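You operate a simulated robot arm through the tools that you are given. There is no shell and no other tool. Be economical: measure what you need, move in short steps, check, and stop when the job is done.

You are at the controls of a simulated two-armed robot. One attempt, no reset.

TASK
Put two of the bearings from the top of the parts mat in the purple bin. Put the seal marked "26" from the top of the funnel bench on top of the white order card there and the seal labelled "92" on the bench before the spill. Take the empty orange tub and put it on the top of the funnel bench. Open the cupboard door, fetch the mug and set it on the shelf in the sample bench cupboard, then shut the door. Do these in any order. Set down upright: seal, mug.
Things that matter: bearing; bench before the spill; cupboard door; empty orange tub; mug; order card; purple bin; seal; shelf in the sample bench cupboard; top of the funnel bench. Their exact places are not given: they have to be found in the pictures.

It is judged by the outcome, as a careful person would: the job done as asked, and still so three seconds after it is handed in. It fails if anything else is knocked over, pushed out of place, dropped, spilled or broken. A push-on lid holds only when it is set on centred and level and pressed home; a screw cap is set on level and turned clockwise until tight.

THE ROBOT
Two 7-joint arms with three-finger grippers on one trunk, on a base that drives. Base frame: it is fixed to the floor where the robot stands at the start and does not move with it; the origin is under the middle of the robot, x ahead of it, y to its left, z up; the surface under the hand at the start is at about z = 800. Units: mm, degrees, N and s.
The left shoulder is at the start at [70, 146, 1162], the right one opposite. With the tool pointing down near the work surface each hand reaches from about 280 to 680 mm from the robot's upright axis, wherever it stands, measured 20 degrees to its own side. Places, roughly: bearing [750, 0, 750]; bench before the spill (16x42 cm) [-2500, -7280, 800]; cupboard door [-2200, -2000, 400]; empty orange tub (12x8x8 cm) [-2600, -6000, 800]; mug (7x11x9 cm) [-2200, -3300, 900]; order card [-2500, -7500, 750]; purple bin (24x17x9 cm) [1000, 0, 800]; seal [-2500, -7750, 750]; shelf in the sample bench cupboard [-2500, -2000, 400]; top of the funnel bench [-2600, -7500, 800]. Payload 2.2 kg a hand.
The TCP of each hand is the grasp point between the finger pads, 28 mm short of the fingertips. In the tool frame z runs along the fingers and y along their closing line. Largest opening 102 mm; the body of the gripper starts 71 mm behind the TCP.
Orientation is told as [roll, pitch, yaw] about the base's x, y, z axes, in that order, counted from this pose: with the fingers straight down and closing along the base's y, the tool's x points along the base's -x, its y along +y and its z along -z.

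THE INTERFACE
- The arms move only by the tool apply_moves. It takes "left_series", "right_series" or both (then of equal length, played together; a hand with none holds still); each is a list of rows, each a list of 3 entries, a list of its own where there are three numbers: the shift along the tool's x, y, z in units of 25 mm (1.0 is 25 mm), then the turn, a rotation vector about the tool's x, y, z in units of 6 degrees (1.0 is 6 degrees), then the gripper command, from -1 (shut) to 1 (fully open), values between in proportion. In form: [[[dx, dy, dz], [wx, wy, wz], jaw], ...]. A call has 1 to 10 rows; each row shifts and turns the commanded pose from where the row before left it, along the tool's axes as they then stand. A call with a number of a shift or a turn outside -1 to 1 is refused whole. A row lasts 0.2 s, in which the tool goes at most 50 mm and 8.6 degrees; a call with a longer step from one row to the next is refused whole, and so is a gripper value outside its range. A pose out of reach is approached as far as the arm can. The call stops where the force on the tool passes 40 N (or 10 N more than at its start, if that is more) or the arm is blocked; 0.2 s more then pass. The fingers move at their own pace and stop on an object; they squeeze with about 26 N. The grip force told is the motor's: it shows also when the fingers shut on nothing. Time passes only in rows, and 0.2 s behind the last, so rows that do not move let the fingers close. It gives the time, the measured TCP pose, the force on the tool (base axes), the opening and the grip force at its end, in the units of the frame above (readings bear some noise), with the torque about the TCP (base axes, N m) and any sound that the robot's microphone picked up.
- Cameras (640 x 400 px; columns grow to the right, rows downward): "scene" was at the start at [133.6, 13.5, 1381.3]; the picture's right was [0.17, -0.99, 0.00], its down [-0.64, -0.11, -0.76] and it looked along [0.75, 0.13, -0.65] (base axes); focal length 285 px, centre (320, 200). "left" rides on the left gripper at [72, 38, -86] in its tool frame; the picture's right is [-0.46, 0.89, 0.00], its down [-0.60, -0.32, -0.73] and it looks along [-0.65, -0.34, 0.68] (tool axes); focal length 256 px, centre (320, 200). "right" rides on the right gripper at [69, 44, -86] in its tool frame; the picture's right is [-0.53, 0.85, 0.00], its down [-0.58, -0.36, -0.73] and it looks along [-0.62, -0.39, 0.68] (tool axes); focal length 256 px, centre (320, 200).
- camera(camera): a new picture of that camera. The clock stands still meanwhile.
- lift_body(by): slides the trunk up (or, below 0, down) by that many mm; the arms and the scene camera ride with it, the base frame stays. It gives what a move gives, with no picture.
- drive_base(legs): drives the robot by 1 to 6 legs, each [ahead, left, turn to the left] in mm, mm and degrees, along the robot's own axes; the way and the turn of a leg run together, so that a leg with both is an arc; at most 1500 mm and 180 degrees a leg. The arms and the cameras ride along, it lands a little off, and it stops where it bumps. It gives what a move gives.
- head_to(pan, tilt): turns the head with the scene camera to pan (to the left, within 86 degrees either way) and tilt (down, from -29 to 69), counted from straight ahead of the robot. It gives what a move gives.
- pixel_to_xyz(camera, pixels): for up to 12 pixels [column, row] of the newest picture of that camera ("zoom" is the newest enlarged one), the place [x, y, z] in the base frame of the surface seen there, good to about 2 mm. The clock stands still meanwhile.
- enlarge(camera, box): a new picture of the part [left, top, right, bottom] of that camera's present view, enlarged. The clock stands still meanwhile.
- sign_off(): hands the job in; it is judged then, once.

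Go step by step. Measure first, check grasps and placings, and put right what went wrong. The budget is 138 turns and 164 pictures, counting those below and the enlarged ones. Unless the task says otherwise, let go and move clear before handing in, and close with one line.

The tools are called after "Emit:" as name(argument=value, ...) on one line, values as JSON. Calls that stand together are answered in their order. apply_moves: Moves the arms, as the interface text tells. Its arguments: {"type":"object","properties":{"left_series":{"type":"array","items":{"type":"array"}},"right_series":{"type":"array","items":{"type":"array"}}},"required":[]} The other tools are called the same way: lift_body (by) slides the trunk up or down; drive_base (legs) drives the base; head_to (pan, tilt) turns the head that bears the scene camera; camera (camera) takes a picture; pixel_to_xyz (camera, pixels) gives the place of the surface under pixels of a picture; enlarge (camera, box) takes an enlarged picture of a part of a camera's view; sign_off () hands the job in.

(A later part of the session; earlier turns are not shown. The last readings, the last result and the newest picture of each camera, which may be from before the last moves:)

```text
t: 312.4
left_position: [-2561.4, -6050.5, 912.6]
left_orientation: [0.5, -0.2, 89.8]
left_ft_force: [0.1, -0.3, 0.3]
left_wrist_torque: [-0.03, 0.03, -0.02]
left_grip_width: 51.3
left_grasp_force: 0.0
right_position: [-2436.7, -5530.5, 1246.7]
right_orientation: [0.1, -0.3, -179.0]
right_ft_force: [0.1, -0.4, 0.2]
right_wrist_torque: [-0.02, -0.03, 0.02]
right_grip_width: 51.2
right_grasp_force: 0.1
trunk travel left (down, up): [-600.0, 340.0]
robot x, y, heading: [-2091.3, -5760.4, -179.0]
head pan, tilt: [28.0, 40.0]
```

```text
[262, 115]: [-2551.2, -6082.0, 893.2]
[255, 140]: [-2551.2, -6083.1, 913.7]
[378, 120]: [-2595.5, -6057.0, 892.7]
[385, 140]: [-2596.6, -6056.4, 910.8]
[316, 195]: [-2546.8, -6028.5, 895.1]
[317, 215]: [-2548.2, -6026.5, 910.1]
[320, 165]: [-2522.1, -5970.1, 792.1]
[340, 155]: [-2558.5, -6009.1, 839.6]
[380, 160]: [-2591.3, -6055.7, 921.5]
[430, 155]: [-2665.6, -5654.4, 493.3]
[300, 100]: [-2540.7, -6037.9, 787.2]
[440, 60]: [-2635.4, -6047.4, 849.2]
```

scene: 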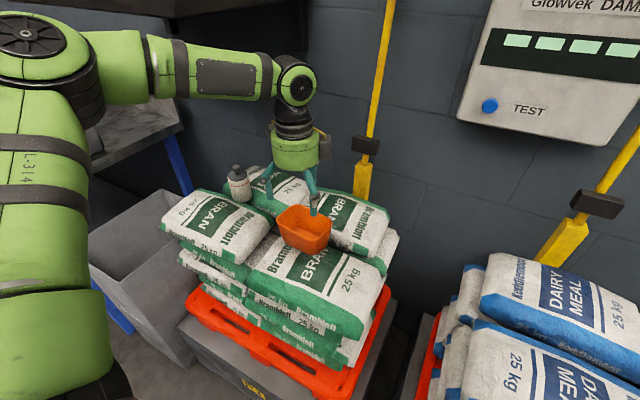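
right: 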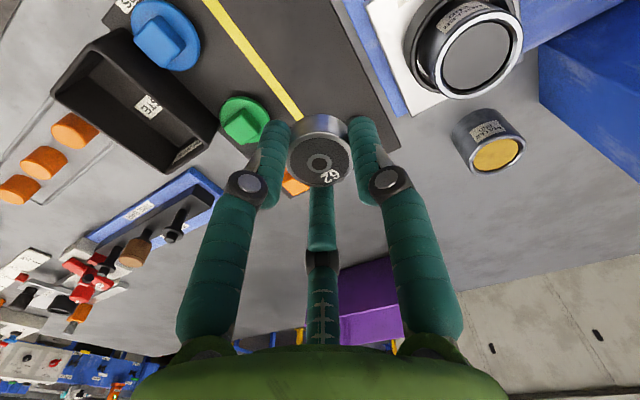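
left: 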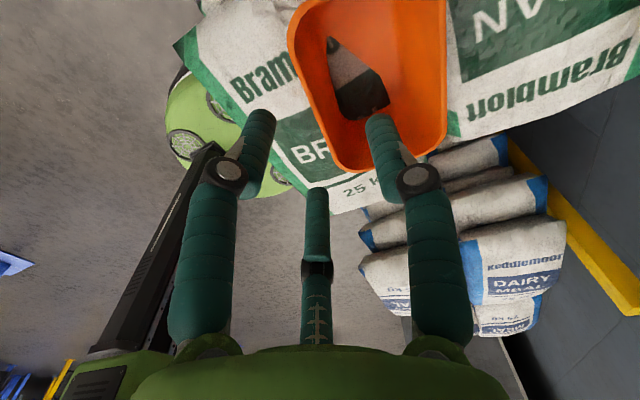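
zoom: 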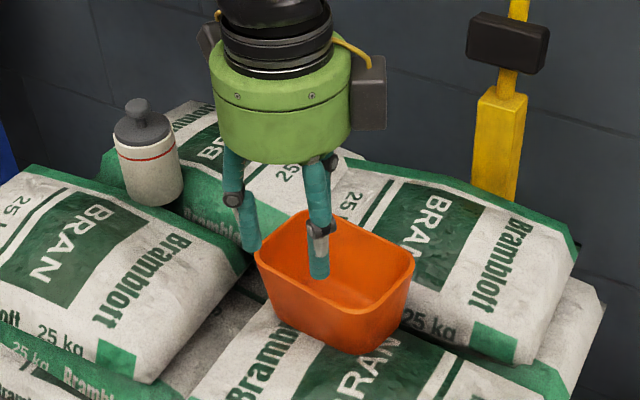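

Confirmed: fingers at −x (inside the wall) and two at +x,±27 mm. Centre on the front wall (x≈−2557, y≈−6046), descend to z≈838 and pinch.

Emit:
apply_moves(left_series=[[[-0.16, -0.16, 0.4], [0, 0, 0], 0], [[0, 0, 0.7], [0, 0, 0], 0], [[0, 0, 0.7], [0, 0, 0], 0], [[0, 0, 0.6], [0, 0, 0], 0], [[0, 0, 0.5], [0, 0, 0], 0], [[0, 0, 0], [0, 0, 0], 0]])

Emit:
apply_moves(left_series=[[[0, 0, 0], [0, 0, 0], -0.5], [[0, 0, 0], [0, 0, 0], -0.8], [[0, 0, 0], [0, 0, 0], -1], [[0, 0, 0], [0, 0, 0], -1]])

Emit:
camera(camera="left")

Emit:
enlarge(camera="scene", box=[210, 130, 390, 270])

```text
t: 313.8
left_position: [-2557.3, -6045.0, 840.9]
left_orientation: [0.4, -0.4, 89.9]
left_ft_force: [0.4, -0.4, 0.2]
left_wrist_torque: [0.03, 0.01, 0.02]
left_grip_width: 50.9
left_grasp_force: 0.0
right_position: [-2435.3, -5531.0, 1248.3]
right_orientation: [-0.1, -0.4, -179.0]
right_ft_force: [-0.1, 0.2, 0.1]
right_wrist_torque: [-0.01, 0.0, -0.01]
right_grip_width: 51.2
right_grasp_force: 0.1
trunk travel left (down, up): [-600.0, 340.0]
robot x, y, heading: [-2092.5, -5757.8, -179.0]
head pan, tilt: [28.0, 40.0]
```

```text
t: 314.8
left_position: [-2559.2, -6044.8, 844.3]
left_orientation: [1.0, -0.2, 89.9]
left_ft_force: [-6.1, 1.7, 16.9]
left_wrist_torque: [0.23, 1.6, -0.02]
left_grip_width: 9.2
left_grasp_force: 26.0
right_position: [-2435.1, -5529.4, 1248.1]
right_orientation: [-0.1, -0.4, -179.1]
right_ft_force: [-0.2, 0.5, -0.4]
right_wrist_torque: [0.01, 0.0, 0.02]
right_grip_width: 50.8
right_grasp_force: 0.2
trunk travel left (down, up): [-600.0, 340.0]
robot x, y, heading: [-2094.4, -5755.2, -179.2]
head pan, tilt: [28.0, 40.0]
```

```text
65 pictures are left
```

left: 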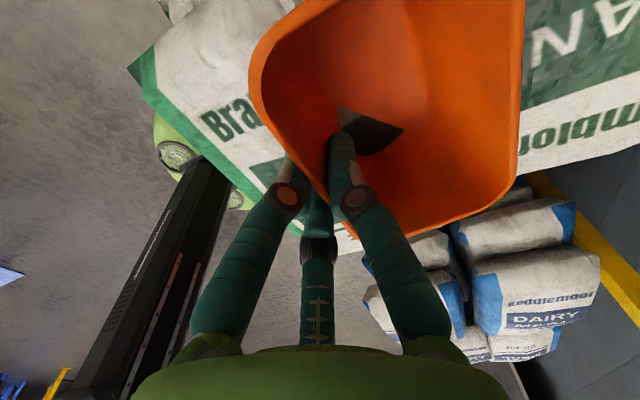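

```text
2.86 times, centred on (300, 200) of scene
```

zoom: 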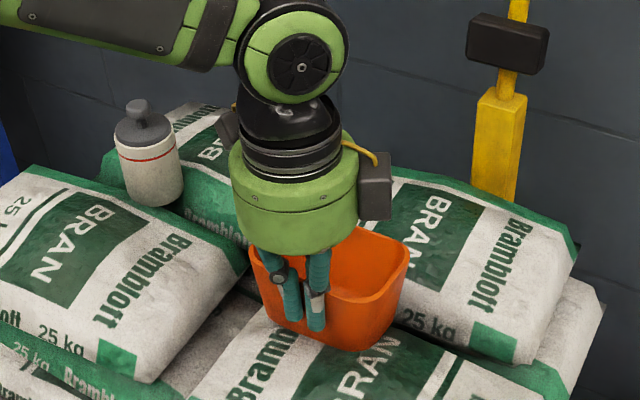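

The front wall is pinched (9.2 mm, 26 N). Lift gently 100 mm and check.

Emit:
apply_moves(left_series=[[[0, 0, -0.2], [0, 0, 0], -1], [[0, 0, -0.3], [0, 0, 0], -1], [[0, 0, -0.5], [0, 0, 0], -1], [[0, 0, -0.7], [0, 0, 0], -1], [[0, 0, -0.8], [0, 0, 0], -1], [[0, 0, -0.8], [0, 0, 0], -1], [[0, 0, -0.8], [0, 0, 0], -1]])

Emit:
camera(camera="scene")

Emit:
camera(camera="left")

```text
t: 316.4
left_position: [-2556.9, -6045.9, 946.2]
left_orientation: [0.4, -0.3, 90.1]
left_ft_force: [-0.4, 0.1, -0.4]
left_wrist_torque: [-0.02, -0.02, 0.02]
left_grip_width: 8.4
left_grasp_force: 25.6
right_position: [-2435.8, -5530.4, 1247.9]
right_orientation: [-0.1, -0.4, -178.9]
right_ft_force: [-0.7, 0.3, -0.8]
right_wrist_torque: [-0.01, 0.06, -0.02]
right_grip_width: 51.2
right_grasp_force: 0.0
trunk travel left (down, up): [-600.0, 340.0]
robot x, y, heading: [-2092.2, -5759.3, -179.2]
head pan, tilt: [28.0, 40.0]
```

```text
63 pictures are left
```

scene: 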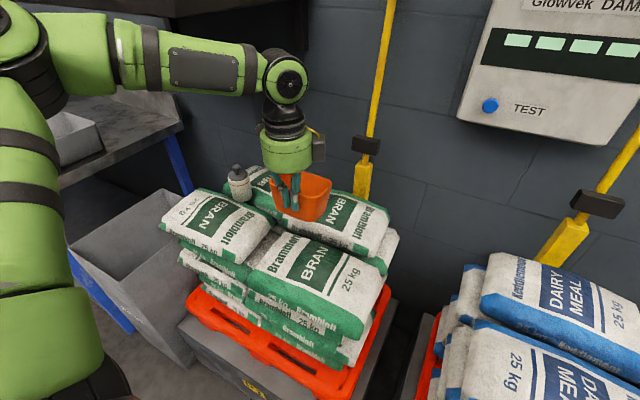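

```text
62 pictures are left
```

left: 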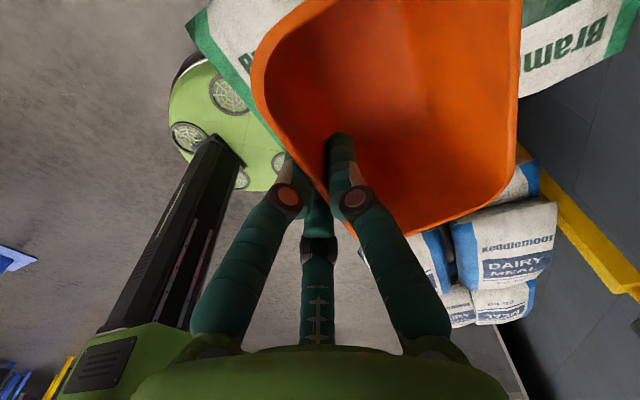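

The tub is held and empty. Back off and drive left to the funnel bench (~y −7300), then look at it.

Emit:
drive_base(legs=[[-560, 0, -0.8], [0, 1330, 0]])

Emit:
head_to(pan=10, tilt=32)

Emit:
camera(camera="scene")

```text
t: 325.9
left_position: [-2032.6, -7356.9, 946.5]
left_orientation: [0.5, -0.4, 87.7]
left_ft_force: [0.5, 0.4, -1.1]
left_wrist_torque: [-0.02, -0.05, 0.01]
left_grip_width: 8.3
left_grasp_force: 25.9
right_position: [-1894.7, -6847.4, 1246.7]
right_orientation: [0.0, -0.4, 178.7]
right_ft_force: [-0.3, -0.3, 0.4]
right_wrist_torque: [-0.01, 0.01, -0.01]
right_grip_width: 51.1
right_grasp_force: 0.0
trunk travel left (down, up): [-600.0, 340.0]
robot x, y, heading: [-1559.8, -7083.1, 178.5]
head pan, tilt: [28.0, 40.0]
```

```text
t: 326.7
left_position: [-2034.2, -7356.7, 945.6]
left_orientation: [0.5, -0.2, 87.9]
left_ft_force: [-0.3, -1.0, -0.6]
left_wrist_torque: [0.01, -0.04, 0.01]
left_grip_width: 8.5
left_grasp_force: 26.4
right_position: [-1893.8, -6848.2, 1247.5]
right_orientation: [0.0, -0.4, 178.9]
right_ft_force: [-0.1, 0.0, 0.4]
right_wrist_torque: [0.03, -0.04, -0.03]
right_grip_width: 51.1
right_grasp_force: 0.1
trunk travel left (down, up): [-600.0, 340.0]
robot x, y, heading: [-1560.6, -7082.1, 178.6]
head pan, tilt: [10.0, 32.0]
```

```text
61 pictures are left
```

scene: 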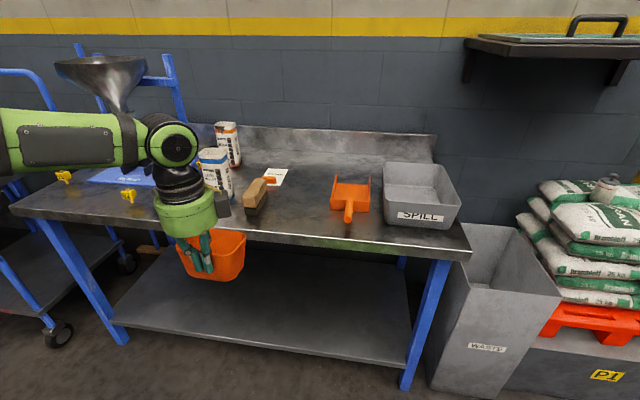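

Funnel bench is in view: SPILL tray (420,195), dustpan (350,195), card (277,177), yellow seals (130,193) and (63,177). Zoom and measure.

Emit:
enlarge(camera="scene", box=[0, 110, 220, 250])

Emit:
enlarge(camera="scene", box=[200, 110, 480, 270])

Emit:
pixel_to_xyz(camera="scene", pixels=[[130, 193], [63, 177], [277, 177], [258, 205], [350, 215], [350, 180], [390, 165], [455, 205], [395, 225], [320, 235], [440, 245], [20, 210]])

```text
2.86 times, centred on (110, 180) of scene
```

zoom: 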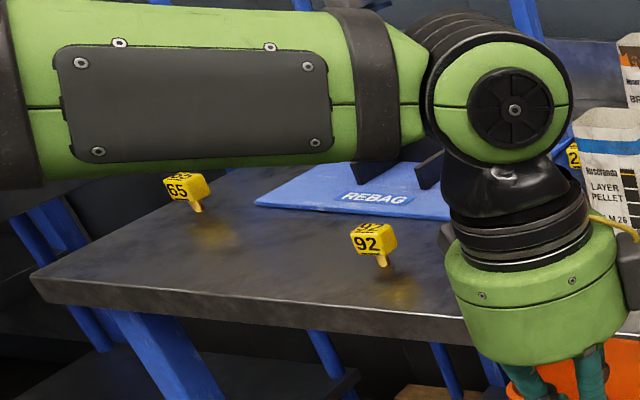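

```text
2.29 times, centred on (340, 190) of scene
```

zoom: 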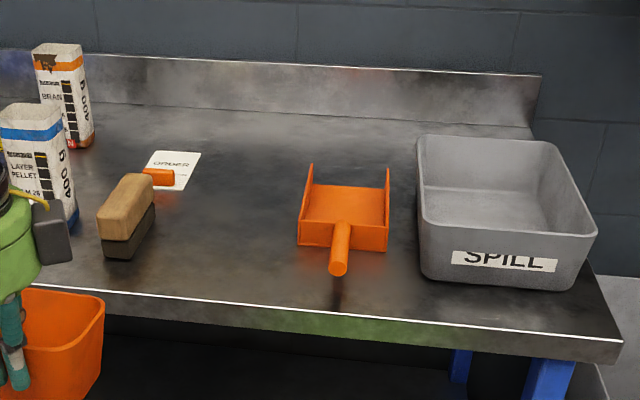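

```text
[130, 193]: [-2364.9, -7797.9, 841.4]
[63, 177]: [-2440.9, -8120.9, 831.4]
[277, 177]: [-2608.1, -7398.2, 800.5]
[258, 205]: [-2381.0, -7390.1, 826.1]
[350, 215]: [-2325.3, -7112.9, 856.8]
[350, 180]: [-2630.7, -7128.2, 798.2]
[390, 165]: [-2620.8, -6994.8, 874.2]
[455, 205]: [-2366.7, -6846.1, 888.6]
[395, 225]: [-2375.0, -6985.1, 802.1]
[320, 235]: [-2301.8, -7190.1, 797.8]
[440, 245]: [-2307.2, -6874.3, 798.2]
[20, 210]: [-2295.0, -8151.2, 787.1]
```

Seals show "92" at (−2365,−7798) and "65" at (−2441,−8121); a third is half-hidden. I'll move right a bit to unblock the view of the rest.

Emit:
drive_base(legs=[[0, -330, 1.4]])

Emit:
lift_body(by=150)

Emit:
head_to(pan=38, tilt=32)

Emit:
camera(camera="scene")

```text
t: 328.9
left_position: [-2022.4, -7036.4, 946.8]
left_orientation: [0.4, -0.5, 89.3]
left_ft_force: [0.7, 0.8, -1.4]
left_wrist_torque: [0.01, -0.04, -0.01]
left_grip_width: 8.6
left_grasp_force: 25.5
right_position: [-1896.5, -6523.9, 1248.6]
right_orientation: [-0.1, -0.4, -179.6]
right_ft_force: [-0.6, -0.8, 0.6]
right_wrist_torque: [0.01, -0.02, -0.01]
right_grip_width: 51.0
right_grasp_force: 0.0
trunk travel left (down, up): [-600.0, 340.0]
robot x, y, heading: [-1549.9, -6755.8, -179.9]
head pan, tilt: [10.0, 32.0]
```

```text
t: 330.7
left_position: [-2021.0, -7036.3, 1095.4]
left_orientation: [0.4, -0.3, 89.3]
left_ft_force: [-0.5, 0.4, -1.4]
left_wrist_torque: [0.01, 0.01, 0.01]
left_grip_width: 8.2
left_grasp_force: 25.6
right_position: [-1895.0, -6523.3, 1396.8]
right_orientation: [-0.1, -0.4, -179.6]
right_ft_force: [-0.4, -0.1, 0.2]
right_wrist_torque: [-0.01, 0.01, 0.0]
right_grip_width: 51.1
right_grasp_force: 0.0
trunk travel left (down, up): [-750.0, 190.0]
robot x, y, heading: [-1560.1, -6751.6, -180.1]
head pan, tilt: [10.0, 32.0]
```

```text
t: 331.6
left_position: [-2023.0, -7036.6, 1094.9]
left_orientation: [0.4, -0.3, 89.3]
left_ft_force: [0.6, 0.4, -0.2]
left_wrist_torque: [-0.01, -0.03, 0.0]
left_grip_width: 8.3
left_grasp_force: 25.5
right_position: [-1896.6, -6523.8, 1396.5]
right_orientation: [-0.1, -0.4, -179.6]
right_ft_force: [0.1, -0.2, -1.2]
right_wrist_torque: [-0.02, 0.0, -0.01]
right_grip_width: 50.8
right_grasp_force: 0.1
trunk travel left (down, up): [-750.0, 190.0]
robot x, y, heading: [-1555.6, -6756.2, -179.9]
head pan, tilt: [38.0, 32.0]
```

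```text
58 pictures are left
```

scene: 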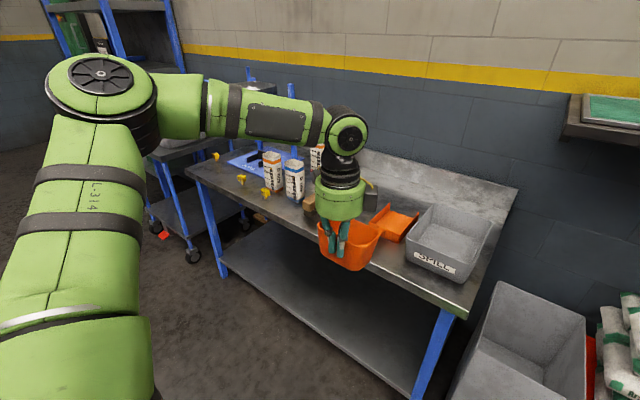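

Emit:
enlarge(camera="scene", box=[190, 135, 340, 235])

Emit:
pixel_to_xyz(camera="scene", pixels=[[241, 179], [265, 190], [271, 190], [294, 198], [275, 207], [255, 195], [285, 215], [300, 225], [230, 185], [308, 205], [245, 200], [245, 158]])

```text
4.00 times, centred on (265, 185) of scene
```

zoom: 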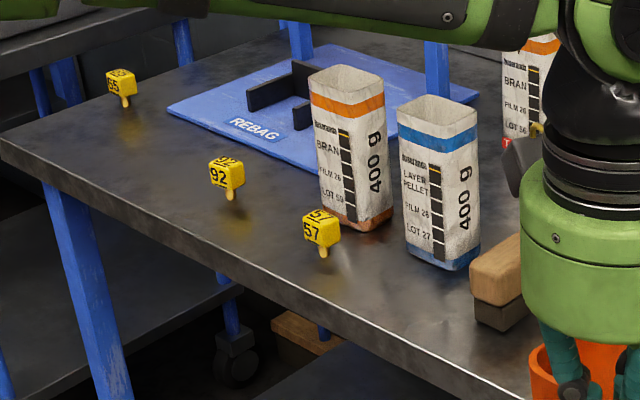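

```text
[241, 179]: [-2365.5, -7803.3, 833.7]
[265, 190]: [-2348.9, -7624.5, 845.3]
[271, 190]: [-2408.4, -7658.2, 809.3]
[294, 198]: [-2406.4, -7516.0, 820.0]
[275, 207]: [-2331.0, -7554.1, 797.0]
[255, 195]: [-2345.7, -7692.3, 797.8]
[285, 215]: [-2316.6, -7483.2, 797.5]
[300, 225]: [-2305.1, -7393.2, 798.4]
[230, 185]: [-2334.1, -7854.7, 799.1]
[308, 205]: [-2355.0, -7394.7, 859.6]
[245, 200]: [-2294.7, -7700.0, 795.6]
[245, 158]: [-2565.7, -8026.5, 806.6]
```

Seals seen: "57", "92", "65"; "26" is near the third pouch. First set the tub on the bench's free front strip at about (−2370,−7280): drive left 242, ahead 305, lower.

Emit:
drive_base(legs=[[0, 242, 0], [305, 0, 0]])

Emit:
lift_body(by=-170)

Emit:
head_to(pan=28, tilt=42)

Emit:
camera(camera="scene")

Emit:
camera(camera="left")

```text
t: 335.0
left_position: [-2320.2, -7272.9, 1096.6]
left_orientation: [0.7, -0.2, 89.2]
left_ft_force: [-0.2, 0.7, -0.1]
left_wrist_torque: [0.01, -0.03, 0.0]
left_grip_width: 8.3
left_grasp_force: 25.9
right_position: [-2191.5, -6761.1, 1399.8]
right_orientation: [0.0, -0.5, -179.7]
right_ft_force: [0.4, 0.0, -0.4]
right_wrist_torque: [0.01, 0.02, -0.04]
right_grip_width: 51.2
right_grasp_force: 0.1
trunk travel left (down, up): [-750.0, 190.0]
robot x, y, heading: [-1855.0, -6989.9, -179.8]
head pan, tilt: [38.0, 32.0]
```

```text
t: 336.9
left_position: [-2321.3, -7273.1, 925.8]
left_orientation: [0.4, -0.3, 89.2]
left_ft_force: [-0.5, 0.2, -2.1]
left_wrist_torque: [0.02, -0.05, 0.03]
left_grip_width: 8.6
left_grasp_force: 26.5
right_position: [-2193.0, -6761.6, 1227.4]
right_orientation: [-0.1, -0.4, -179.6]
right_ft_force: [0.2, 0.5, -0.3]
right_wrist_torque: [-0.04, 0.03, -0.04]
right_grip_width: 50.9
right_grasp_force: 0.1
trunk travel left (down, up): [-580.0, 360.0]
robot x, y, heading: [-1858.0, -6991.4, -179.9]
head pan, tilt: [38.0, 32.0]
```

```text
t: 337.7
left_position: [-2321.6, -7274.5, 925.4]
left_orientation: [0.3, -0.3, 89.2]
left_ft_force: [-0.5, 0.3, -1.5]
left_wrist_torque: [0.01, -0.05, -0.02]
left_grip_width: 8.4
left_grasp_force: 26.0
right_position: [-2192.8, -6762.0, 1226.9]
right_orientation: [-0.1, -0.4, -179.6]
right_ft_force: [-0.6, 0.2, -0.4]
right_wrist_torque: [-0.02, -0.03, -0.02]
right_grip_width: 50.8
right_grasp_force: 0.0
trunk travel left (down, up): [-580.0, 360.0]
robot x, y, heading: [-1852.5, -6994.5, -180.3]
head pan, tilt: [28.0, 42.0]
```

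```text
56 pictures are left
```

scene: 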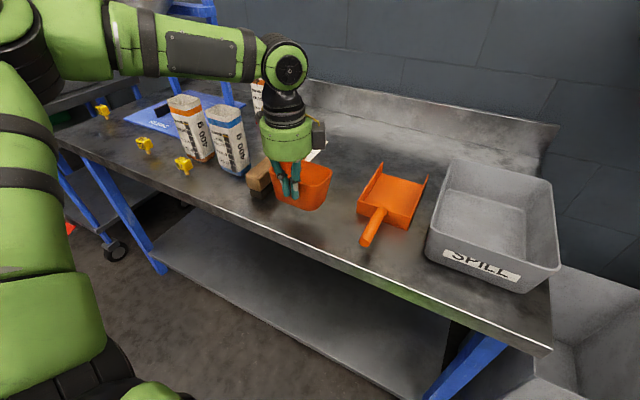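

```text
55 pictures are left
```

left: 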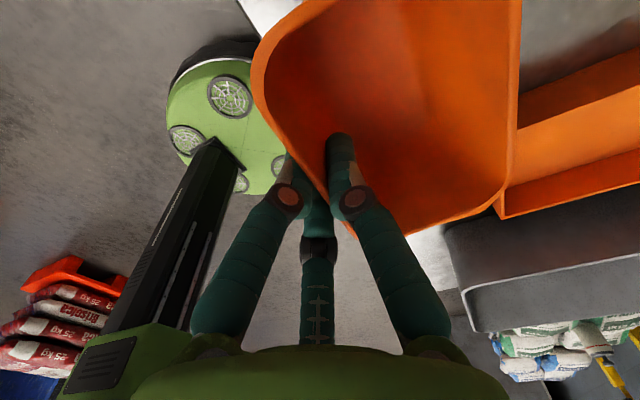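

Clear spot between brush and dustpan. Lower to ~882, then feel for the bench.

Emit:
apply_moves(left_series=[[[0, 0, 0.5], [0, 0, 0], -1], [[0, 0, 0.5], [0, 0, 0], -1], [[0, 0, 0.5], [0, 0, 0], -1], [[0, 0, 0.2], [0, 0, 0], -1], [[0, 0, 0.15], [0, 0, 0], -1]])

Emit:
enlarge(camera="scene", box=[220, 110, 400, 240])

Emit:
pixel_to_xyz(camera="scene", pixels=[[305, 212], [315, 208], [300, 213], [290, 210], [310, 222]])

```text
t: 338.9
left_position: [-2321.3, -7273.6, 877.8]
left_orientation: [0.4, -0.3, 89.2]
left_ft_force: [-0.2, -0.2, -1.2]
left_wrist_torque: [-0.04, -0.04, 0.0]
left_grip_width: 8.5
left_grasp_force: 26.1
right_position: [-2195.1, -6761.0, 1226.8]
right_orientation: [-0.1, -0.5, -179.7]
right_ft_force: [0.2, 0.8, -0.5]
right_wrist_torque: [0.03, 0.01, -0.02]
right_grip_width: 51.0
right_grasp_force: 0.0
trunk travel left (down, up): [-580.0, 360.0]
robot x, y, heading: [-1854.5, -6991.3, -180.2]
head pan, tilt: [28.0, 42.0]
```

```text
3.08 times, centred on (310, 175) of scene
```

zoom: 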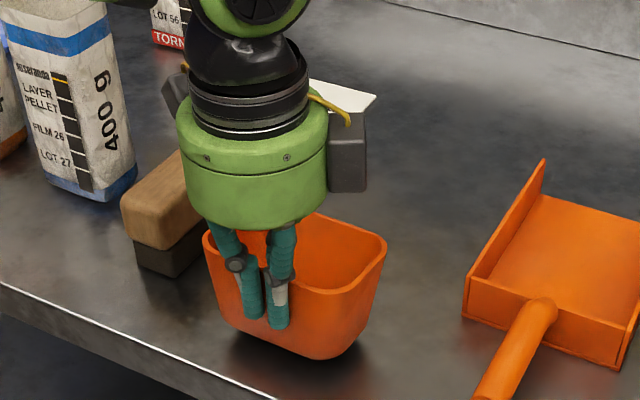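

```text
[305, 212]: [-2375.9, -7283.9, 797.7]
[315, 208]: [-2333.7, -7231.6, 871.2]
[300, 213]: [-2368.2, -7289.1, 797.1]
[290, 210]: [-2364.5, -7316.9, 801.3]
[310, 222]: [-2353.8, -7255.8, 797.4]
```

Emit:
apply_moves(left_series=[[[0, 0, 0.2], [0, 0, 0], -1], [[0, 0, 0.12], [0, 0, 0], -1]])

Emit:
apply_moves(left_series=[[[0, 0, 0.1], [0, 0, 0], -1], [[0, 0, 0.08], [0, 0, 0], -1]])

Emit:
enlarge(camera="scene", box=[220, 110, 400, 240])

```text
t: 339.5
left_position: [-2321.7, -7274.4, 870.8]
left_orientation: [0.5, -0.2, 89.1]
left_ft_force: [0.2, -0.2, -1.6]
left_wrist_torque: [0.03, -0.07, -0.01]
left_grip_width: 8.5
left_grasp_force: 25.6
right_position: [-2194.3, -6761.8, 1228.0]
right_orientation: [-0.1, -0.4, -179.7]
right_ft_force: [-0.1, 0.0, 0.3]
right_wrist_torque: [0.02, 0.0, 0.0]
right_grip_width: 51.1
right_grasp_force: 0.1
trunk travel left (down, up): [-580.0, 360.0]
robot x, y, heading: [-1852.5, -6991.4, -179.9]
head pan, tilt: [28.0, 42.0]
```

```text
t: 340.1
left_position: [-2322.3, -7273.5, 867.2]
left_orientation: [0.5, -0.2, 89.2]
left_ft_force: [1.0, -1.9, 5.1]
left_wrist_torque: [-0.01, 0.28, 0.01]
left_grip_width: 8.7
left_grasp_force: 25.7
right_position: [-2194.7, -6761.9, 1227.9]
right_orientation: [-0.1, -0.4, -179.7]
right_ft_force: [0.2, -0.2, -0.2]
right_wrist_torque: [0.01, -0.01, -0.01]
right_grip_width: 50.9
right_grasp_force: 0.0
trunk travel left (down, up): [-580.0, 360.0]
robot x, y, heading: [-1854.3, -6996.1, -179.9]
head pan, tilt: [28.0, 42.0]
```

```text
3.08 times, centred on (310, 175) of scene
```

zoom: 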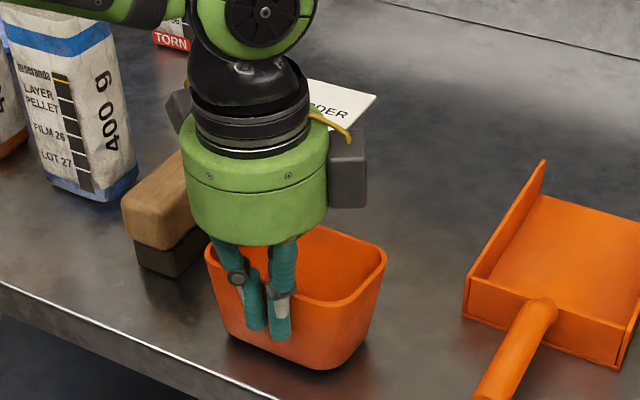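

The tub's back edge touches (5 N). Lower 2 mm more, release, rise and check.

Emit:
apply_moves(left_series=[[[0, 0, 0.1], [0, 0, 0], -1], [[0, 0, 0], [0, 0, 0], -0.7], [[0, 0, 0], [0, 0, 0], -0.3], [[0, 0, 0], [0, 0, 0], 0], [[0, 0, -0.5], [0, 0, 0], 0], [[0, 0, -0.9], [0, 0, 0], 0], [[0, 0, -0.9], [0, 0, 0], 0], [[0, 0, -0.9], [0, 0, 0], 0], [[0, 0, -0.9], [0, 0, 0], 0], [[0, 0, -0.9], [0, 0, 0], 0]])

Emit:
camera(camera="scene")

```text
t: 342.3
left_position: [-2320.5, -7273.2, 987.0]
left_orientation: [0.6, -0.3, 89.2]
left_ft_force: [0.6, -0.9, -0.2]
left_wrist_torque: [-0.01, 0.01, 0.01]
left_grip_width: 51.1
left_grasp_force: 0.0
right_position: [-2193.4, -6760.4, 1227.5]
right_orientation: [0.0, -0.5, -179.8]
right_ft_force: [0.2, 0.9, -1.2]
right_wrist_torque: [-0.01, 0.0, 0.0]
right_grip_width: 51.2
right_grasp_force: 0.2
trunk travel left (down, up): [-580.0, 360.0]
robot x, y, heading: [-1852.9, -6991.6, -179.8]
head pan, tilt: [28.0, 42.0]
```

```text
52 pictures are left
```

scene: 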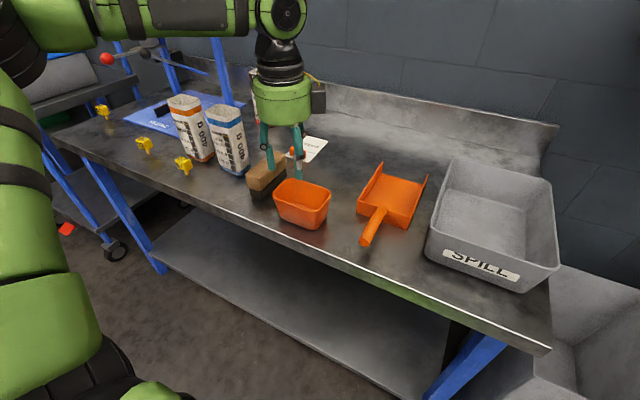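

The tub stands on the bench at (302,203). Back off so the hand clears, and look for seal "26" behind the pouches.

Emit:
drive_base(legs=[[-260, 0, 0], [0, 130, 0]])

Emit:
head_to(pan=20, tilt=32)

Emit:
camera(camera="scene")

Emit:
enlarge(camera="scene", box=[180, 110, 340, 220])

```text
t: 345.0
left_position: [-2060.9, -7402.4, 986.9]
left_orientation: [0.5, -0.2, 89.0]
left_ft_force: [0.5, 0.2, 0.2]
left_wrist_torque: [-0.01, 0.0, -0.02]
left_grip_width: 51.1
left_grasp_force: 0.0
right_position: [-1930.8, -6890.6, 1226.4]
right_orientation: [0.0, -0.4, 179.9]
right_ft_force: [0.2, 0.7, -0.2]
right_wrist_torque: [0.02, -0.01, -0.03]
right_grip_width: 51.0
right_grasp_force: 0.1
trunk travel left (down, up): [-580.0, 360.0]
robot x, y, heading: [-1589.8, -7124.9, 179.8]
head pan, tilt: [28.0, 42.0]
```

```text
t: 345.8
left_position: [-2060.1, -7404.8, 987.8]
left_orientation: [0.5, -0.3, 88.9]
left_ft_force: [-0.2, 0.2, 0.8]
left_wrist_torque: [0.02, -0.01, 0.0]
left_grip_width: 50.8
left_grasp_force: 0.0
right_position: [-1929.5, -6892.4, 1227.0]
right_orientation: [-0.1, -0.4, 179.9]
right_ft_force: [0.1, 0.4, -0.4]
right_wrist_torque: [0.04, 0.0, 0.0]
right_grip_width: 51.0
right_grasp_force: 0.1
trunk travel left (down, up): [-580.0, 360.0]
robot x, y, heading: [-1593.3, -7124.8, 179.9]
head pan, tilt: [20.0, 32.0]
```

```text
51 pictures are left
```

scene: 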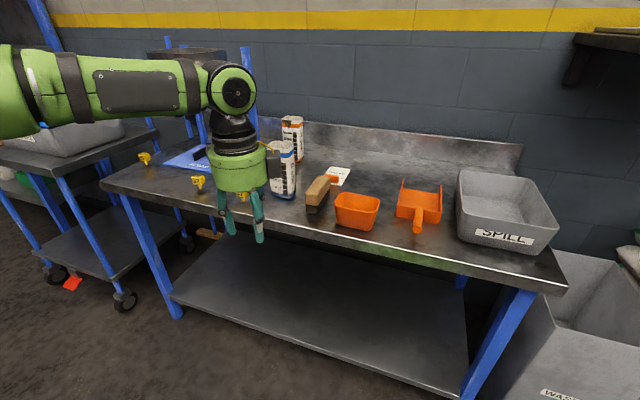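

```text
3.64 times, centred on (260, 165) of scene
```

zoom: 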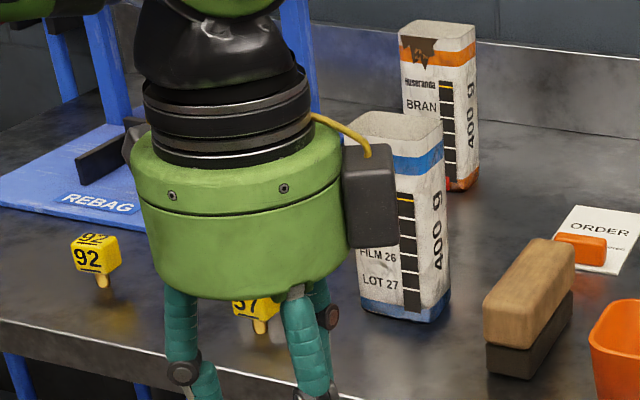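

"26" is still hidden behind the LAYER pouch. Move left 500 mm and look from the other side.

Emit:
drive_base(legs=[[-60, 0, 0], [0, 560, 0]])

Emit:
head_to(pan=-8, tilt=28)

Emit:
camera(camera="scene")

Emit:
enlarge(camera="scene", box=[230, 110, 430, 235])

```text
t: 349.6
left_position: [-2006.8, -7963.5, 987.9]
left_orientation: [0.5, -0.3, 88.3]
left_ft_force: [-0.6, -0.2, -0.3]
left_wrist_torque: [-0.01, -0.03, 0.01]
left_grip_width: 50.7
left_grasp_force: 0.0
right_position: [-1874.3, -7455.0, 1227.8]
right_orientation: [0.0, -0.4, 179.4]
right_ft_force: [0.1, 0.2, 1.0]
right_wrist_torque: [-0.01, -0.01, -0.02]
right_grip_width: 50.9
right_grasp_force: 0.2
trunk travel left (down, up): [-580.0, 360.0]
robot x, y, heading: [-1538.2, -7686.5, 179.0]
head pan, tilt: [20.0, 32.0]
```

```text
t: 350.5
left_position: [-2006.8, -7964.6, 987.9]
left_orientation: [0.5, -0.4, 88.4]
left_ft_force: [0.3, 0.0, 0.7]
left_wrist_torque: [-0.01, 0.01, -0.01]
left_grip_width: 51.1
left_grasp_force: 0.1
right_position: [-1873.1, -7453.2, 1227.2]
right_orientation: [0.0, -0.4, 179.4]
right_ft_force: [0.1, 0.2, 0.0]
right_wrist_torque: [0.01, -0.01, 0.0]
right_grip_width: 50.7
right_grasp_force: 0.1
trunk travel left (down, up): [-580.0, 360.0]
robot x, y, heading: [-1537.0, -7691.2, 179.3]
head pan, tilt: [-8.0, 28.0]
```

```text
49 pictures are left
```

scene: 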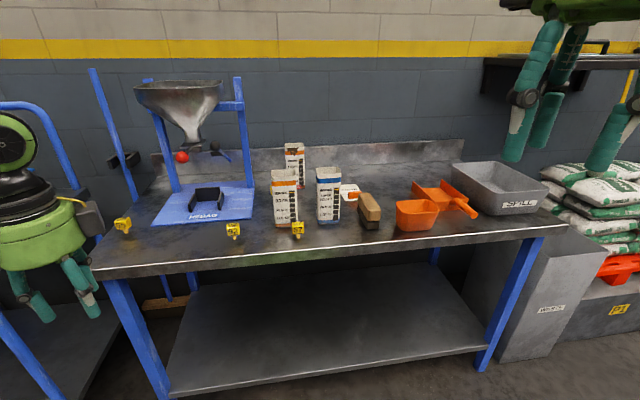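

```text
3.20 times, centred on (330, 172) of scene
```

zoom: 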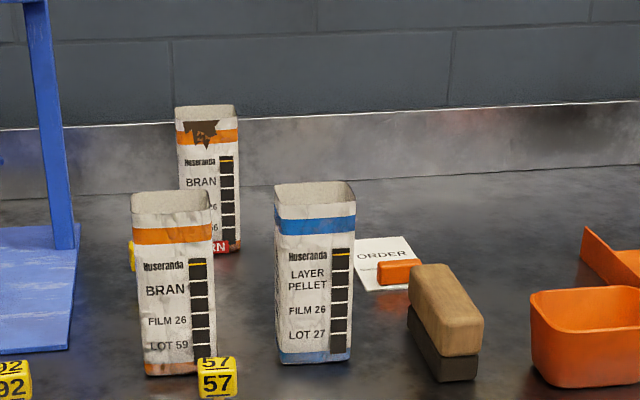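

A bit of yellow shows at zoom (130,255), behind the BRAN pouch: likely "26". Measure it, the pouches, and the card.

Emit:
pixel_to_xyz(camera="zoom", pixels=[[129, 255], [130, 265], [170, 320], [215, 380], [15, 385], [315, 330], [215, 220], [360, 260], [375, 240], [410, 240], [395, 270], [370, 288]])

Emit:
pixel_to_xyz(camera="scene", pixels=[[233, 231], [298, 230], [286, 225], [327, 222], [248, 190], [252, 215], [260, 200], [370, 225], [345, 200]])

```text
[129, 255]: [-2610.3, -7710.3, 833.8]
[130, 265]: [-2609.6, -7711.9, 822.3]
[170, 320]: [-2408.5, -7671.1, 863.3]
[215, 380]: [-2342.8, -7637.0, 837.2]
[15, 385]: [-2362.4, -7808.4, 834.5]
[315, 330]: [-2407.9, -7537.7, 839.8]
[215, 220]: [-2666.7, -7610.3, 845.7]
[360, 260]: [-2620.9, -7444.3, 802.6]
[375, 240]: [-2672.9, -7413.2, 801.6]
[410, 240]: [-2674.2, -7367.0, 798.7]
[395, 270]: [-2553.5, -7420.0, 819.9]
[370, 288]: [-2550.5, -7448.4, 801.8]
```

```text
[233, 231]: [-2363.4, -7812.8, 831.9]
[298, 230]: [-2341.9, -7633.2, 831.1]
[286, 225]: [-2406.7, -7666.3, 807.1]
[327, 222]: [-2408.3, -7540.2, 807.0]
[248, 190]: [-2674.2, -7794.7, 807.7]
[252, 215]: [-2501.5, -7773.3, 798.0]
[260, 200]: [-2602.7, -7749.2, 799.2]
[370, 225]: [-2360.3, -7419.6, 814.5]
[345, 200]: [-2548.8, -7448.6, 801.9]
```

"26" is at about (−2615,−7700), card spans x −2674…−2550, y −7448…−7367 (centre ≈(−2612,−7408), a low orange object at its front). Turn the left hand back to yaw 180 and tilt it 30° forward for reach.

Emit:
apply_moves(left_series=[[[0, 0, 0], [0, 0, -1], 0], [[0, 0, 0], [0, 0, -1], 0], [[0, 0, 0], [0, 0, -1], 0], [[0, 0, 0], [0, 0, -1], 0], [[0, 0, 0], [0, 0, -1], 0], [[0, 0, 0], [0, 0, -1], 0], [[0, 0, 0], [0, 0, -1], 0], [[0, 0, 0], [0, 0, -1], 0], [[0, 0, 0], [0, 0, -1], 0], [[0, 0, 0], [0, 0, -1], 0]])

Emit:
apply_moves(left_series=[[[0, 0, 0], [0, 0, -1], 0], [[0, 0, 0], [0, 0, -1], 0], [[0, 0, 0], [0, 0, -1], 0], [[0, 0, 0], [0, 0, -1], 0], [[0, 0, 0], [0, 0, -1], 0], [[-0.5, 0, 0], [0, -1, 0], 0], [[-0.5, 0, 0.05], [0, -1, 0], 0], [[-0.5, 0, 0.1], [0, -1, 0], 0], [[-0.5, 0, 0.15], [0, -1, 0], 0], [[-0.5, 0, 0.2], [0, -1, 0], 0]])

Emit:
drive_base(legs=[[0, -270, 0.5]])

Emit:
camera(camera="left")

```text
t: 352.7
left_position: [-2007.6, -7966.3, 987.2]
left_orientation: [0.0, -0.4, 148.5]
left_ft_force: [-0.6, 0.1, -0.3]
left_wrist_torque: [0.01, 0.03, 0.01]
left_grip_width: 51.0
left_grasp_force: 0.0
right_position: [-1873.3, -7454.4, 1226.4]
right_orientation: [0.0, -0.4, 179.4]
right_ft_force: [0.2, -0.4, 0.1]
right_wrist_torque: [0.02, 0.0, -0.01]
right_grip_width: 50.9
right_grasp_force: 0.1
trunk travel left (down, up): [-580.0, 360.0]
robot x, y, heading: [-1535.0, -7685.6, 179.1]
head pan, tilt: [-8.0, 28.0]
```

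```text
t: 354.9
left_position: [-2071.9, -7963.7, 989.3]
left_orientation: [-0.3, -30.6, 178.6]
left_ft_force: [0.4, 0.6, 0.3]
left_wrist_torque: [0.05, 0.0, 0.01]
left_grip_width: 51.3
left_grasp_force: 0.0
right_position: [-1873.3, -7453.3, 1227.9]
right_orientation: [0.0, -0.4, 179.4]
right_ft_force: [-0.8, -0.3, -0.2]
right_wrist_torque: [-0.03, 0.03, 0.0]
right_grip_width: 51.0
right_grasp_force: 0.1
trunk travel left (down, up): [-580.0, 360.0]
robot x, y, heading: [-1537.9, -7689.0, 178.9]
head pan, tilt: [-8.0, 28.0]
```

```text
t: 356.8
left_position: [-2068.2, -7699.2, 989.8]
left_orientation: [-0.4, -30.5, 178.8]
left_ft_force: [0.7, 0.9, 0.2]
left_wrist_torque: [0.04, -0.01, -0.04]
left_grip_width: 51.0
left_grasp_force: 0.1
right_position: [-1870.1, -7189.1, 1226.9]
right_orientation: [-0.1, -0.4, 179.7]
right_ft_force: [0.4, -0.6, 0.8]
right_wrist_torque: [-0.01, -0.02, 0.0]
right_grip_width: 51.2
right_grasp_force: 0.0
trunk travel left (down, up): [-580.0, 360.0]
robot x, y, heading: [-1533.3, -7422.6, 179.6]
head pan, tilt: [-8.0, 28.0]
```

```text
47 pictures are left
```

left: 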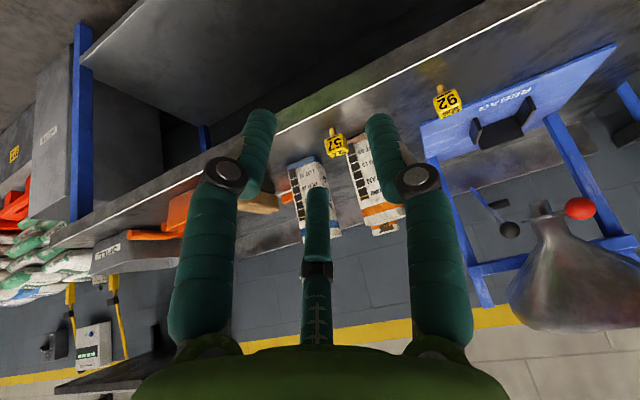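

Raise and drive ahead 400 mm with the hand above pouch height, then look down at "26".

Emit:
lift_body(by=70)

Emit:
drive_base(legs=[[400, 0, 0]])

Emit:
head_to(pan=25, tilt=40)

Emit:
camera(camera="scene")

Emit:
camera(camera="left")

```text
t: 357.9
left_position: [-2067.6, -7699.3, 1058.3]
left_orientation: [-0.4, -30.4, 178.8]
left_ft_force: [0.4, 0.4, 0.1]
left_wrist_torque: [0.01, 0.01, 0.0]
left_grip_width: 51.0
left_grasp_force: 0.1
right_position: [-1870.5, -7189.6, 1297.5]
right_orientation: [-0.1, -0.4, 179.7]
right_ft_force: [-0.2, -0.2, -0.2]
right_wrist_torque: [-0.01, -0.04, 0.01]
right_grip_width: 51.0
right_grasp_force: 0.1
trunk travel left (down, up): [-650.0, 290.0]
robot x, y, heading: [-1531.8, -7426.0, 179.5]
head pan, tilt: [-8.0, 28.0]
```

```text
t: 360.4
left_position: [-2468.1, -7686.3, 1059.8]
left_orientation: [-0.4, -30.5, 178.2]
left_ft_force: [0.4, 0.8, -0.2]
left_wrist_torque: [-0.04, 0.0, 0.03]
left_grip_width: 51.1
left_grasp_force: 0.1
right_position: [-2264.3, -7179.0, 1298.3]
right_orientation: [0.0, -0.5, 179.1]
right_ft_force: [0.7, 0.0, 0.1]
right_wrist_torque: [-0.02, 0.02, -0.01]
right_grip_width: 51.0
right_grasp_force: 0.1
trunk travel left (down, up): [-650.0, 290.0]
robot x, y, heading: [-1930.8, -7420.0, 178.6]
head pan, tilt: [-8.0, 28.0]
```

```text
t: 361.3
left_position: [-2467.8, -7687.2, 1060.1]
left_orientation: [-0.4, -30.4, 178.2]
left_ft_force: [1.1, -0.2, -0.1]
left_wrist_torque: [-0.03, 0.03, -0.03]
left_grip_width: 51.2
left_grasp_force: 0.1
right_position: [-2265.7, -7178.8, 1297.2]
right_orientation: [-0.1, -0.5, 179.1]
right_ft_force: [0.1, -0.3, 0.1]
right_wrist_torque: [-0.02, 0.02, 0.01]
right_grip_width: 51.1
right_grasp_force: 0.0
trunk travel left (down, up): [-650.0, 290.0]
robot x, y, heading: [-1928.9, -7418.5, 178.9]
head pan, tilt: [25.0, 40.0]
```

```text
46 pictures are left
```

scene: 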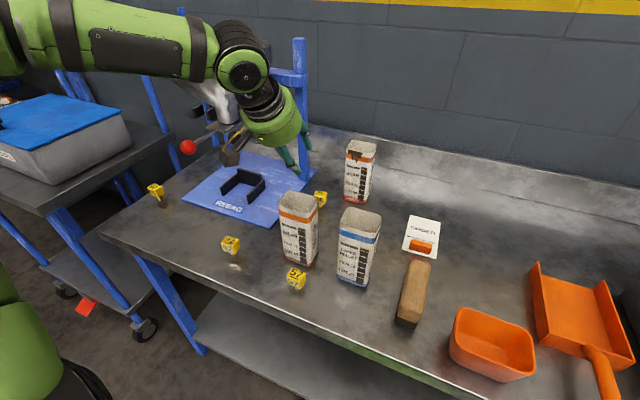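

```text
45 pictures are left
```

left: 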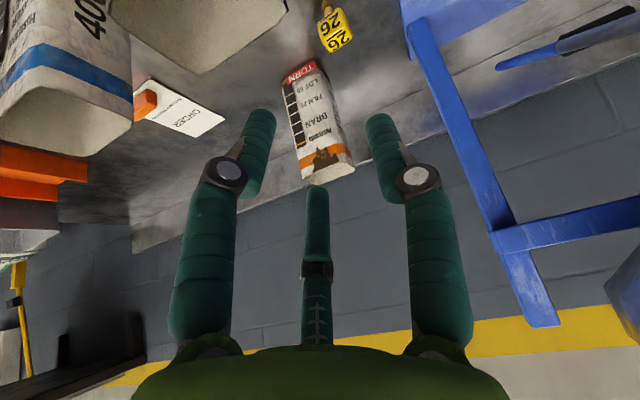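

"26" is confirmed at (337,28) in the hand picture. Measure it, the stand post, and neighbouring pouches.

Emit:
pixel_to_xyz(camera="left", pixels=[[337, 30], [325, 35], [350, 30], [333, 12], [340, 48], [305, 70], [325, 165], [440, 90], [470, 160]])

Emit:
pixel_to_xyz(camera="scene", pixels=[[321, 198], [321, 193], [302, 120], [304, 165], [360, 155], [313, 200], [420, 247], [420, 225], [410, 240], [435, 235], [345, 195]])

Emit:
enlarge(camera="scene", box=[270, 160, 450, 290])

```text
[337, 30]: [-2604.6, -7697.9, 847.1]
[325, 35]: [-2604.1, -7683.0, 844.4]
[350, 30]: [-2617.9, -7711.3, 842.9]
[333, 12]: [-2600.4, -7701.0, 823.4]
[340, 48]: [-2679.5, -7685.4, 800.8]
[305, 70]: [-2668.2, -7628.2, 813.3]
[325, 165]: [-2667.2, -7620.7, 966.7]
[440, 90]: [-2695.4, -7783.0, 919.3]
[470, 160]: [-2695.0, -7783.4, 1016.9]
```

```text
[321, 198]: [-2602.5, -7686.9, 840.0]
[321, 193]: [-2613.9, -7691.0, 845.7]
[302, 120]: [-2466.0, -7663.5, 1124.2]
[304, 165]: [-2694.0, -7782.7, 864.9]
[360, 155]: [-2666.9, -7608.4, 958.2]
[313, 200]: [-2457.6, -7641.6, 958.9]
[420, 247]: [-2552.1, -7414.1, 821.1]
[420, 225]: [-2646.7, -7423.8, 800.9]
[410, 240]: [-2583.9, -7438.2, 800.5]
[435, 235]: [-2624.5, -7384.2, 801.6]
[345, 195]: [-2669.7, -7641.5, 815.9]
```

```text
3.08 times, centred on (360, 225) of scene
```

zoom: 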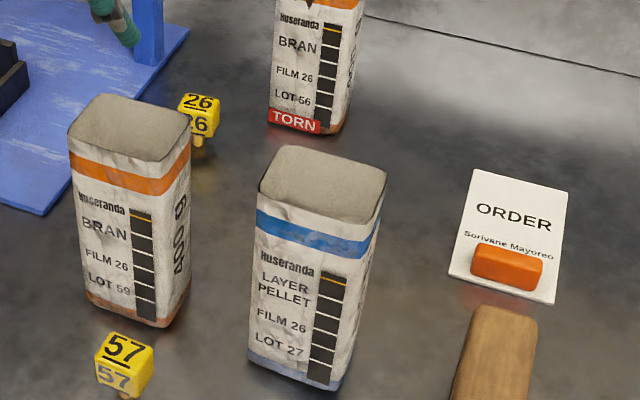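

"26" cube centre ≈(−2614,−7698), top 847. Drive ahead 100, extend the hand over it, and descend to z≈910 for a check.

Emit:
drive_base(legs=[[100, 0, 0.8]])

Emit:
apply_moves(left_series=[[[-0.73, 0.2, 0.42], [0, 0, 0], 0], [[-0.73, 0.2, 0.42], [0, 0, 0], 0], [[0.5, 0, 0.86], [0, 0, 0], 0], [[0.5, 0, 0.86], [0, 0, 0], 0], [[0.5, 0, 0.86], [0, 0, 0], 0], [[0.5, 0, 0.86], [0, 0, 0], 0], [[0.5, 0, 0.86], [0, 0, 0], 0]])

Emit:
camera(camera="left")

Emit:
camera(camera="scene")

```text
t: 362.6
left_position: [-2562.8, -7691.8, 1056.6]
left_orientation: [-0.5, -30.3, 178.9]
left_ft_force: [-0.5, 0.0, -0.9]
left_wrist_torque: [-0.01, -0.05, -0.01]
left_grip_width: 50.9
left_grasp_force: 0.1
right_position: [-2368.7, -7182.4, 1295.1]
right_orientation: [-0.2, 0.0, 179.7]
right_ft_force: [-0.2, -0.4, -0.9]
right_wrist_torque: [-0.01, -0.08, 0.02]
right_grip_width: 51.0
right_grasp_force: 0.0
trunk travel left (down, up): [-650.0, 290.0]
robot x, y, heading: [-2025.8, -7414.6, 179.6]
head pan, tilt: [25.0, 40.0]
stopped in leg 1: the robot was blocked; the commanded pose is now the measured one
```

```text
t: 364.2
left_position: [-2599.4, -7699.5, 935.4]
left_orientation: [-0.4, -30.6, 178.9]
left_ft_force: [-0.1, -0.6, 0.3]
left_wrist_torque: [0.0, -0.04, -0.01]
left_grip_width: 51.0
left_grasp_force: 0.0
right_position: [-2363.5, -7182.0, 1296.8]
right_orientation: [-0.1, -0.2, 179.7]
right_ft_force: [1.0, 0.0, 0.1]
right_wrist_torque: [0.03, -0.02, 0.0]
right_grip_width: 51.0
right_grasp_force: 0.1
trunk travel left (down, up): [-650.0, 290.0]
robot x, y, heading: [-2027.6, -7413.1, 179.5]
head pan, tilt: [25.0, 40.0]
```

```text
43 pictures are left
```

left: 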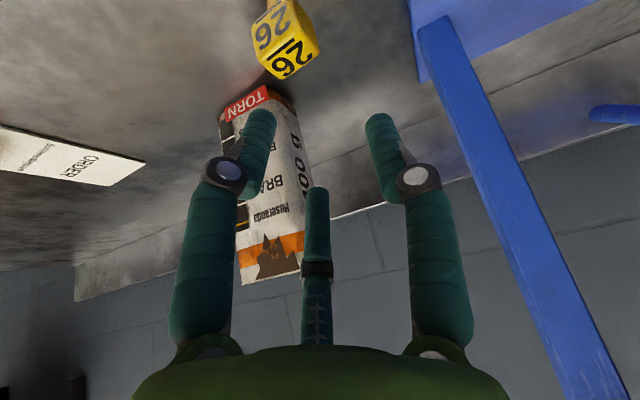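

```text
42 pictures are left
```

scene: 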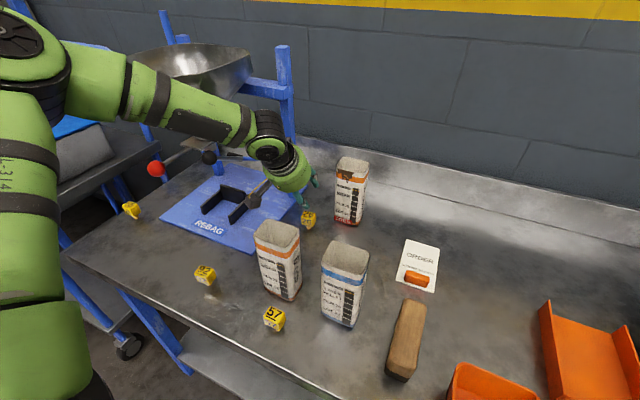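

The base met the bench at x −2026 (stopped). The hand is at (−2599,−7699,935); re-measure the seal, and that things haven't shifted.

Emit:
pixel_to_xyz(camera="left", pixels=[[290, 60], [265, 72], [318, 48], [296, 45], [270, 35], [300, 25], [280, 80]])

Emit:
pixel_to_xyz(camera="scene", pixels=[[308, 216], [203, 272], [288, 290], [420, 245], [418, 262], [402, 280], [435, 287], [437, 250], [407, 240], [418, 278], [245, 205]])

```text
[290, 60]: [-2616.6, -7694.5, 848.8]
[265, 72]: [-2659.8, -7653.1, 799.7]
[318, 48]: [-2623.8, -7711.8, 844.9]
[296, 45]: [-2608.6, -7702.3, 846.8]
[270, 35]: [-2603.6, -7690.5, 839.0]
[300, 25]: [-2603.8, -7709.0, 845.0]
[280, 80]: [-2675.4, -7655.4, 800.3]
```

```text
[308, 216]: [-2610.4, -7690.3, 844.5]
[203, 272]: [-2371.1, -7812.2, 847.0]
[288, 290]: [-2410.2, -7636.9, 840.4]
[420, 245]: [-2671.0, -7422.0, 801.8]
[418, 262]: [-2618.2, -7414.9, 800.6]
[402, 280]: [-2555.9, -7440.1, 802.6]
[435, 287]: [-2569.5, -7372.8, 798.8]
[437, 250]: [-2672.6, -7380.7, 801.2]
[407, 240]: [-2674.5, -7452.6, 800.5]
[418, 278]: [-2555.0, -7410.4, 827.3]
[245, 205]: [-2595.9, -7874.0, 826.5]
```

Seal centre (−2616,−7699), unshifted. Descend onto it with 12 mm forward correction.

Emit:
apply_moves(left_series=[[[0.13, 0, 0.73], [0, 0, 0], 0], [[0.13, 0, 0.73], [0, 0, 0], 0], [[0.375, 0, 0.65], [0, 0, 0], 0], [[0.375, 0, 0.65], [0, 0, 0], 0], [[0.3, 0, 0.52], [0, 0, 0], 0], [[0, 0, 0], [0, 0, 0], 0]])

Emit:
camera(camera="left")

Emit:
enlarge(camera="scene", box=[230, 130, 400, 260])

```text
t: 365.6
left_position: [-2612.9, -7700.6, 846.5]
left_orientation: [-0.3, -30.5, 178.9]
left_ft_force: [0.4, 0.3, -0.3]
left_wrist_torque: [-0.01, -0.03, 0.0]
left_grip_width: 51.0
left_grasp_force: 0.0
right_position: [-2362.5, -7182.4, 1296.7]
right_orientation: [0.1, -0.4, 179.8]
right_ft_force: [-0.3, 0.0, -0.7]
right_wrist_torque: [0.02, 0.01, 0.01]
right_grip_width: 51.2
right_grasp_force: 0.1
trunk travel left (down, up): [-650.0, 290.0]
robot x, y, heading: [-2022.9, -7412.2, 179.7]
head pan, tilt: [25.0, 40.0]
```

```text
41 pictures are left
```

left: 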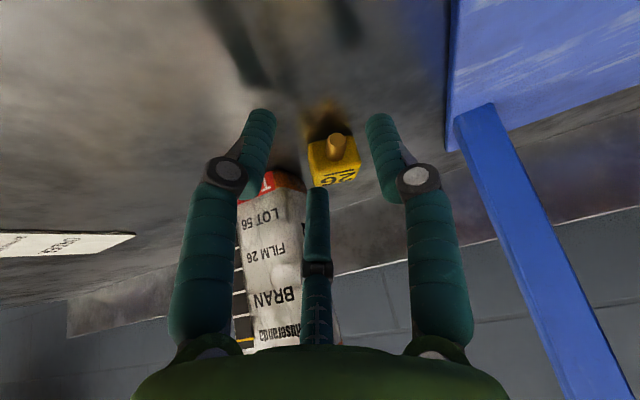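

```text
3.08 times, centred on (315, 195) of scene
```

zoom: 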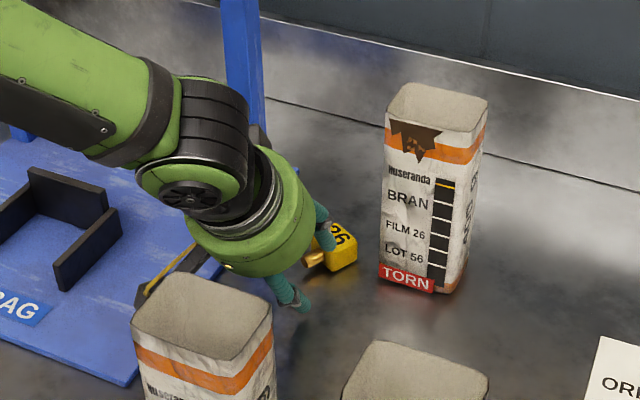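

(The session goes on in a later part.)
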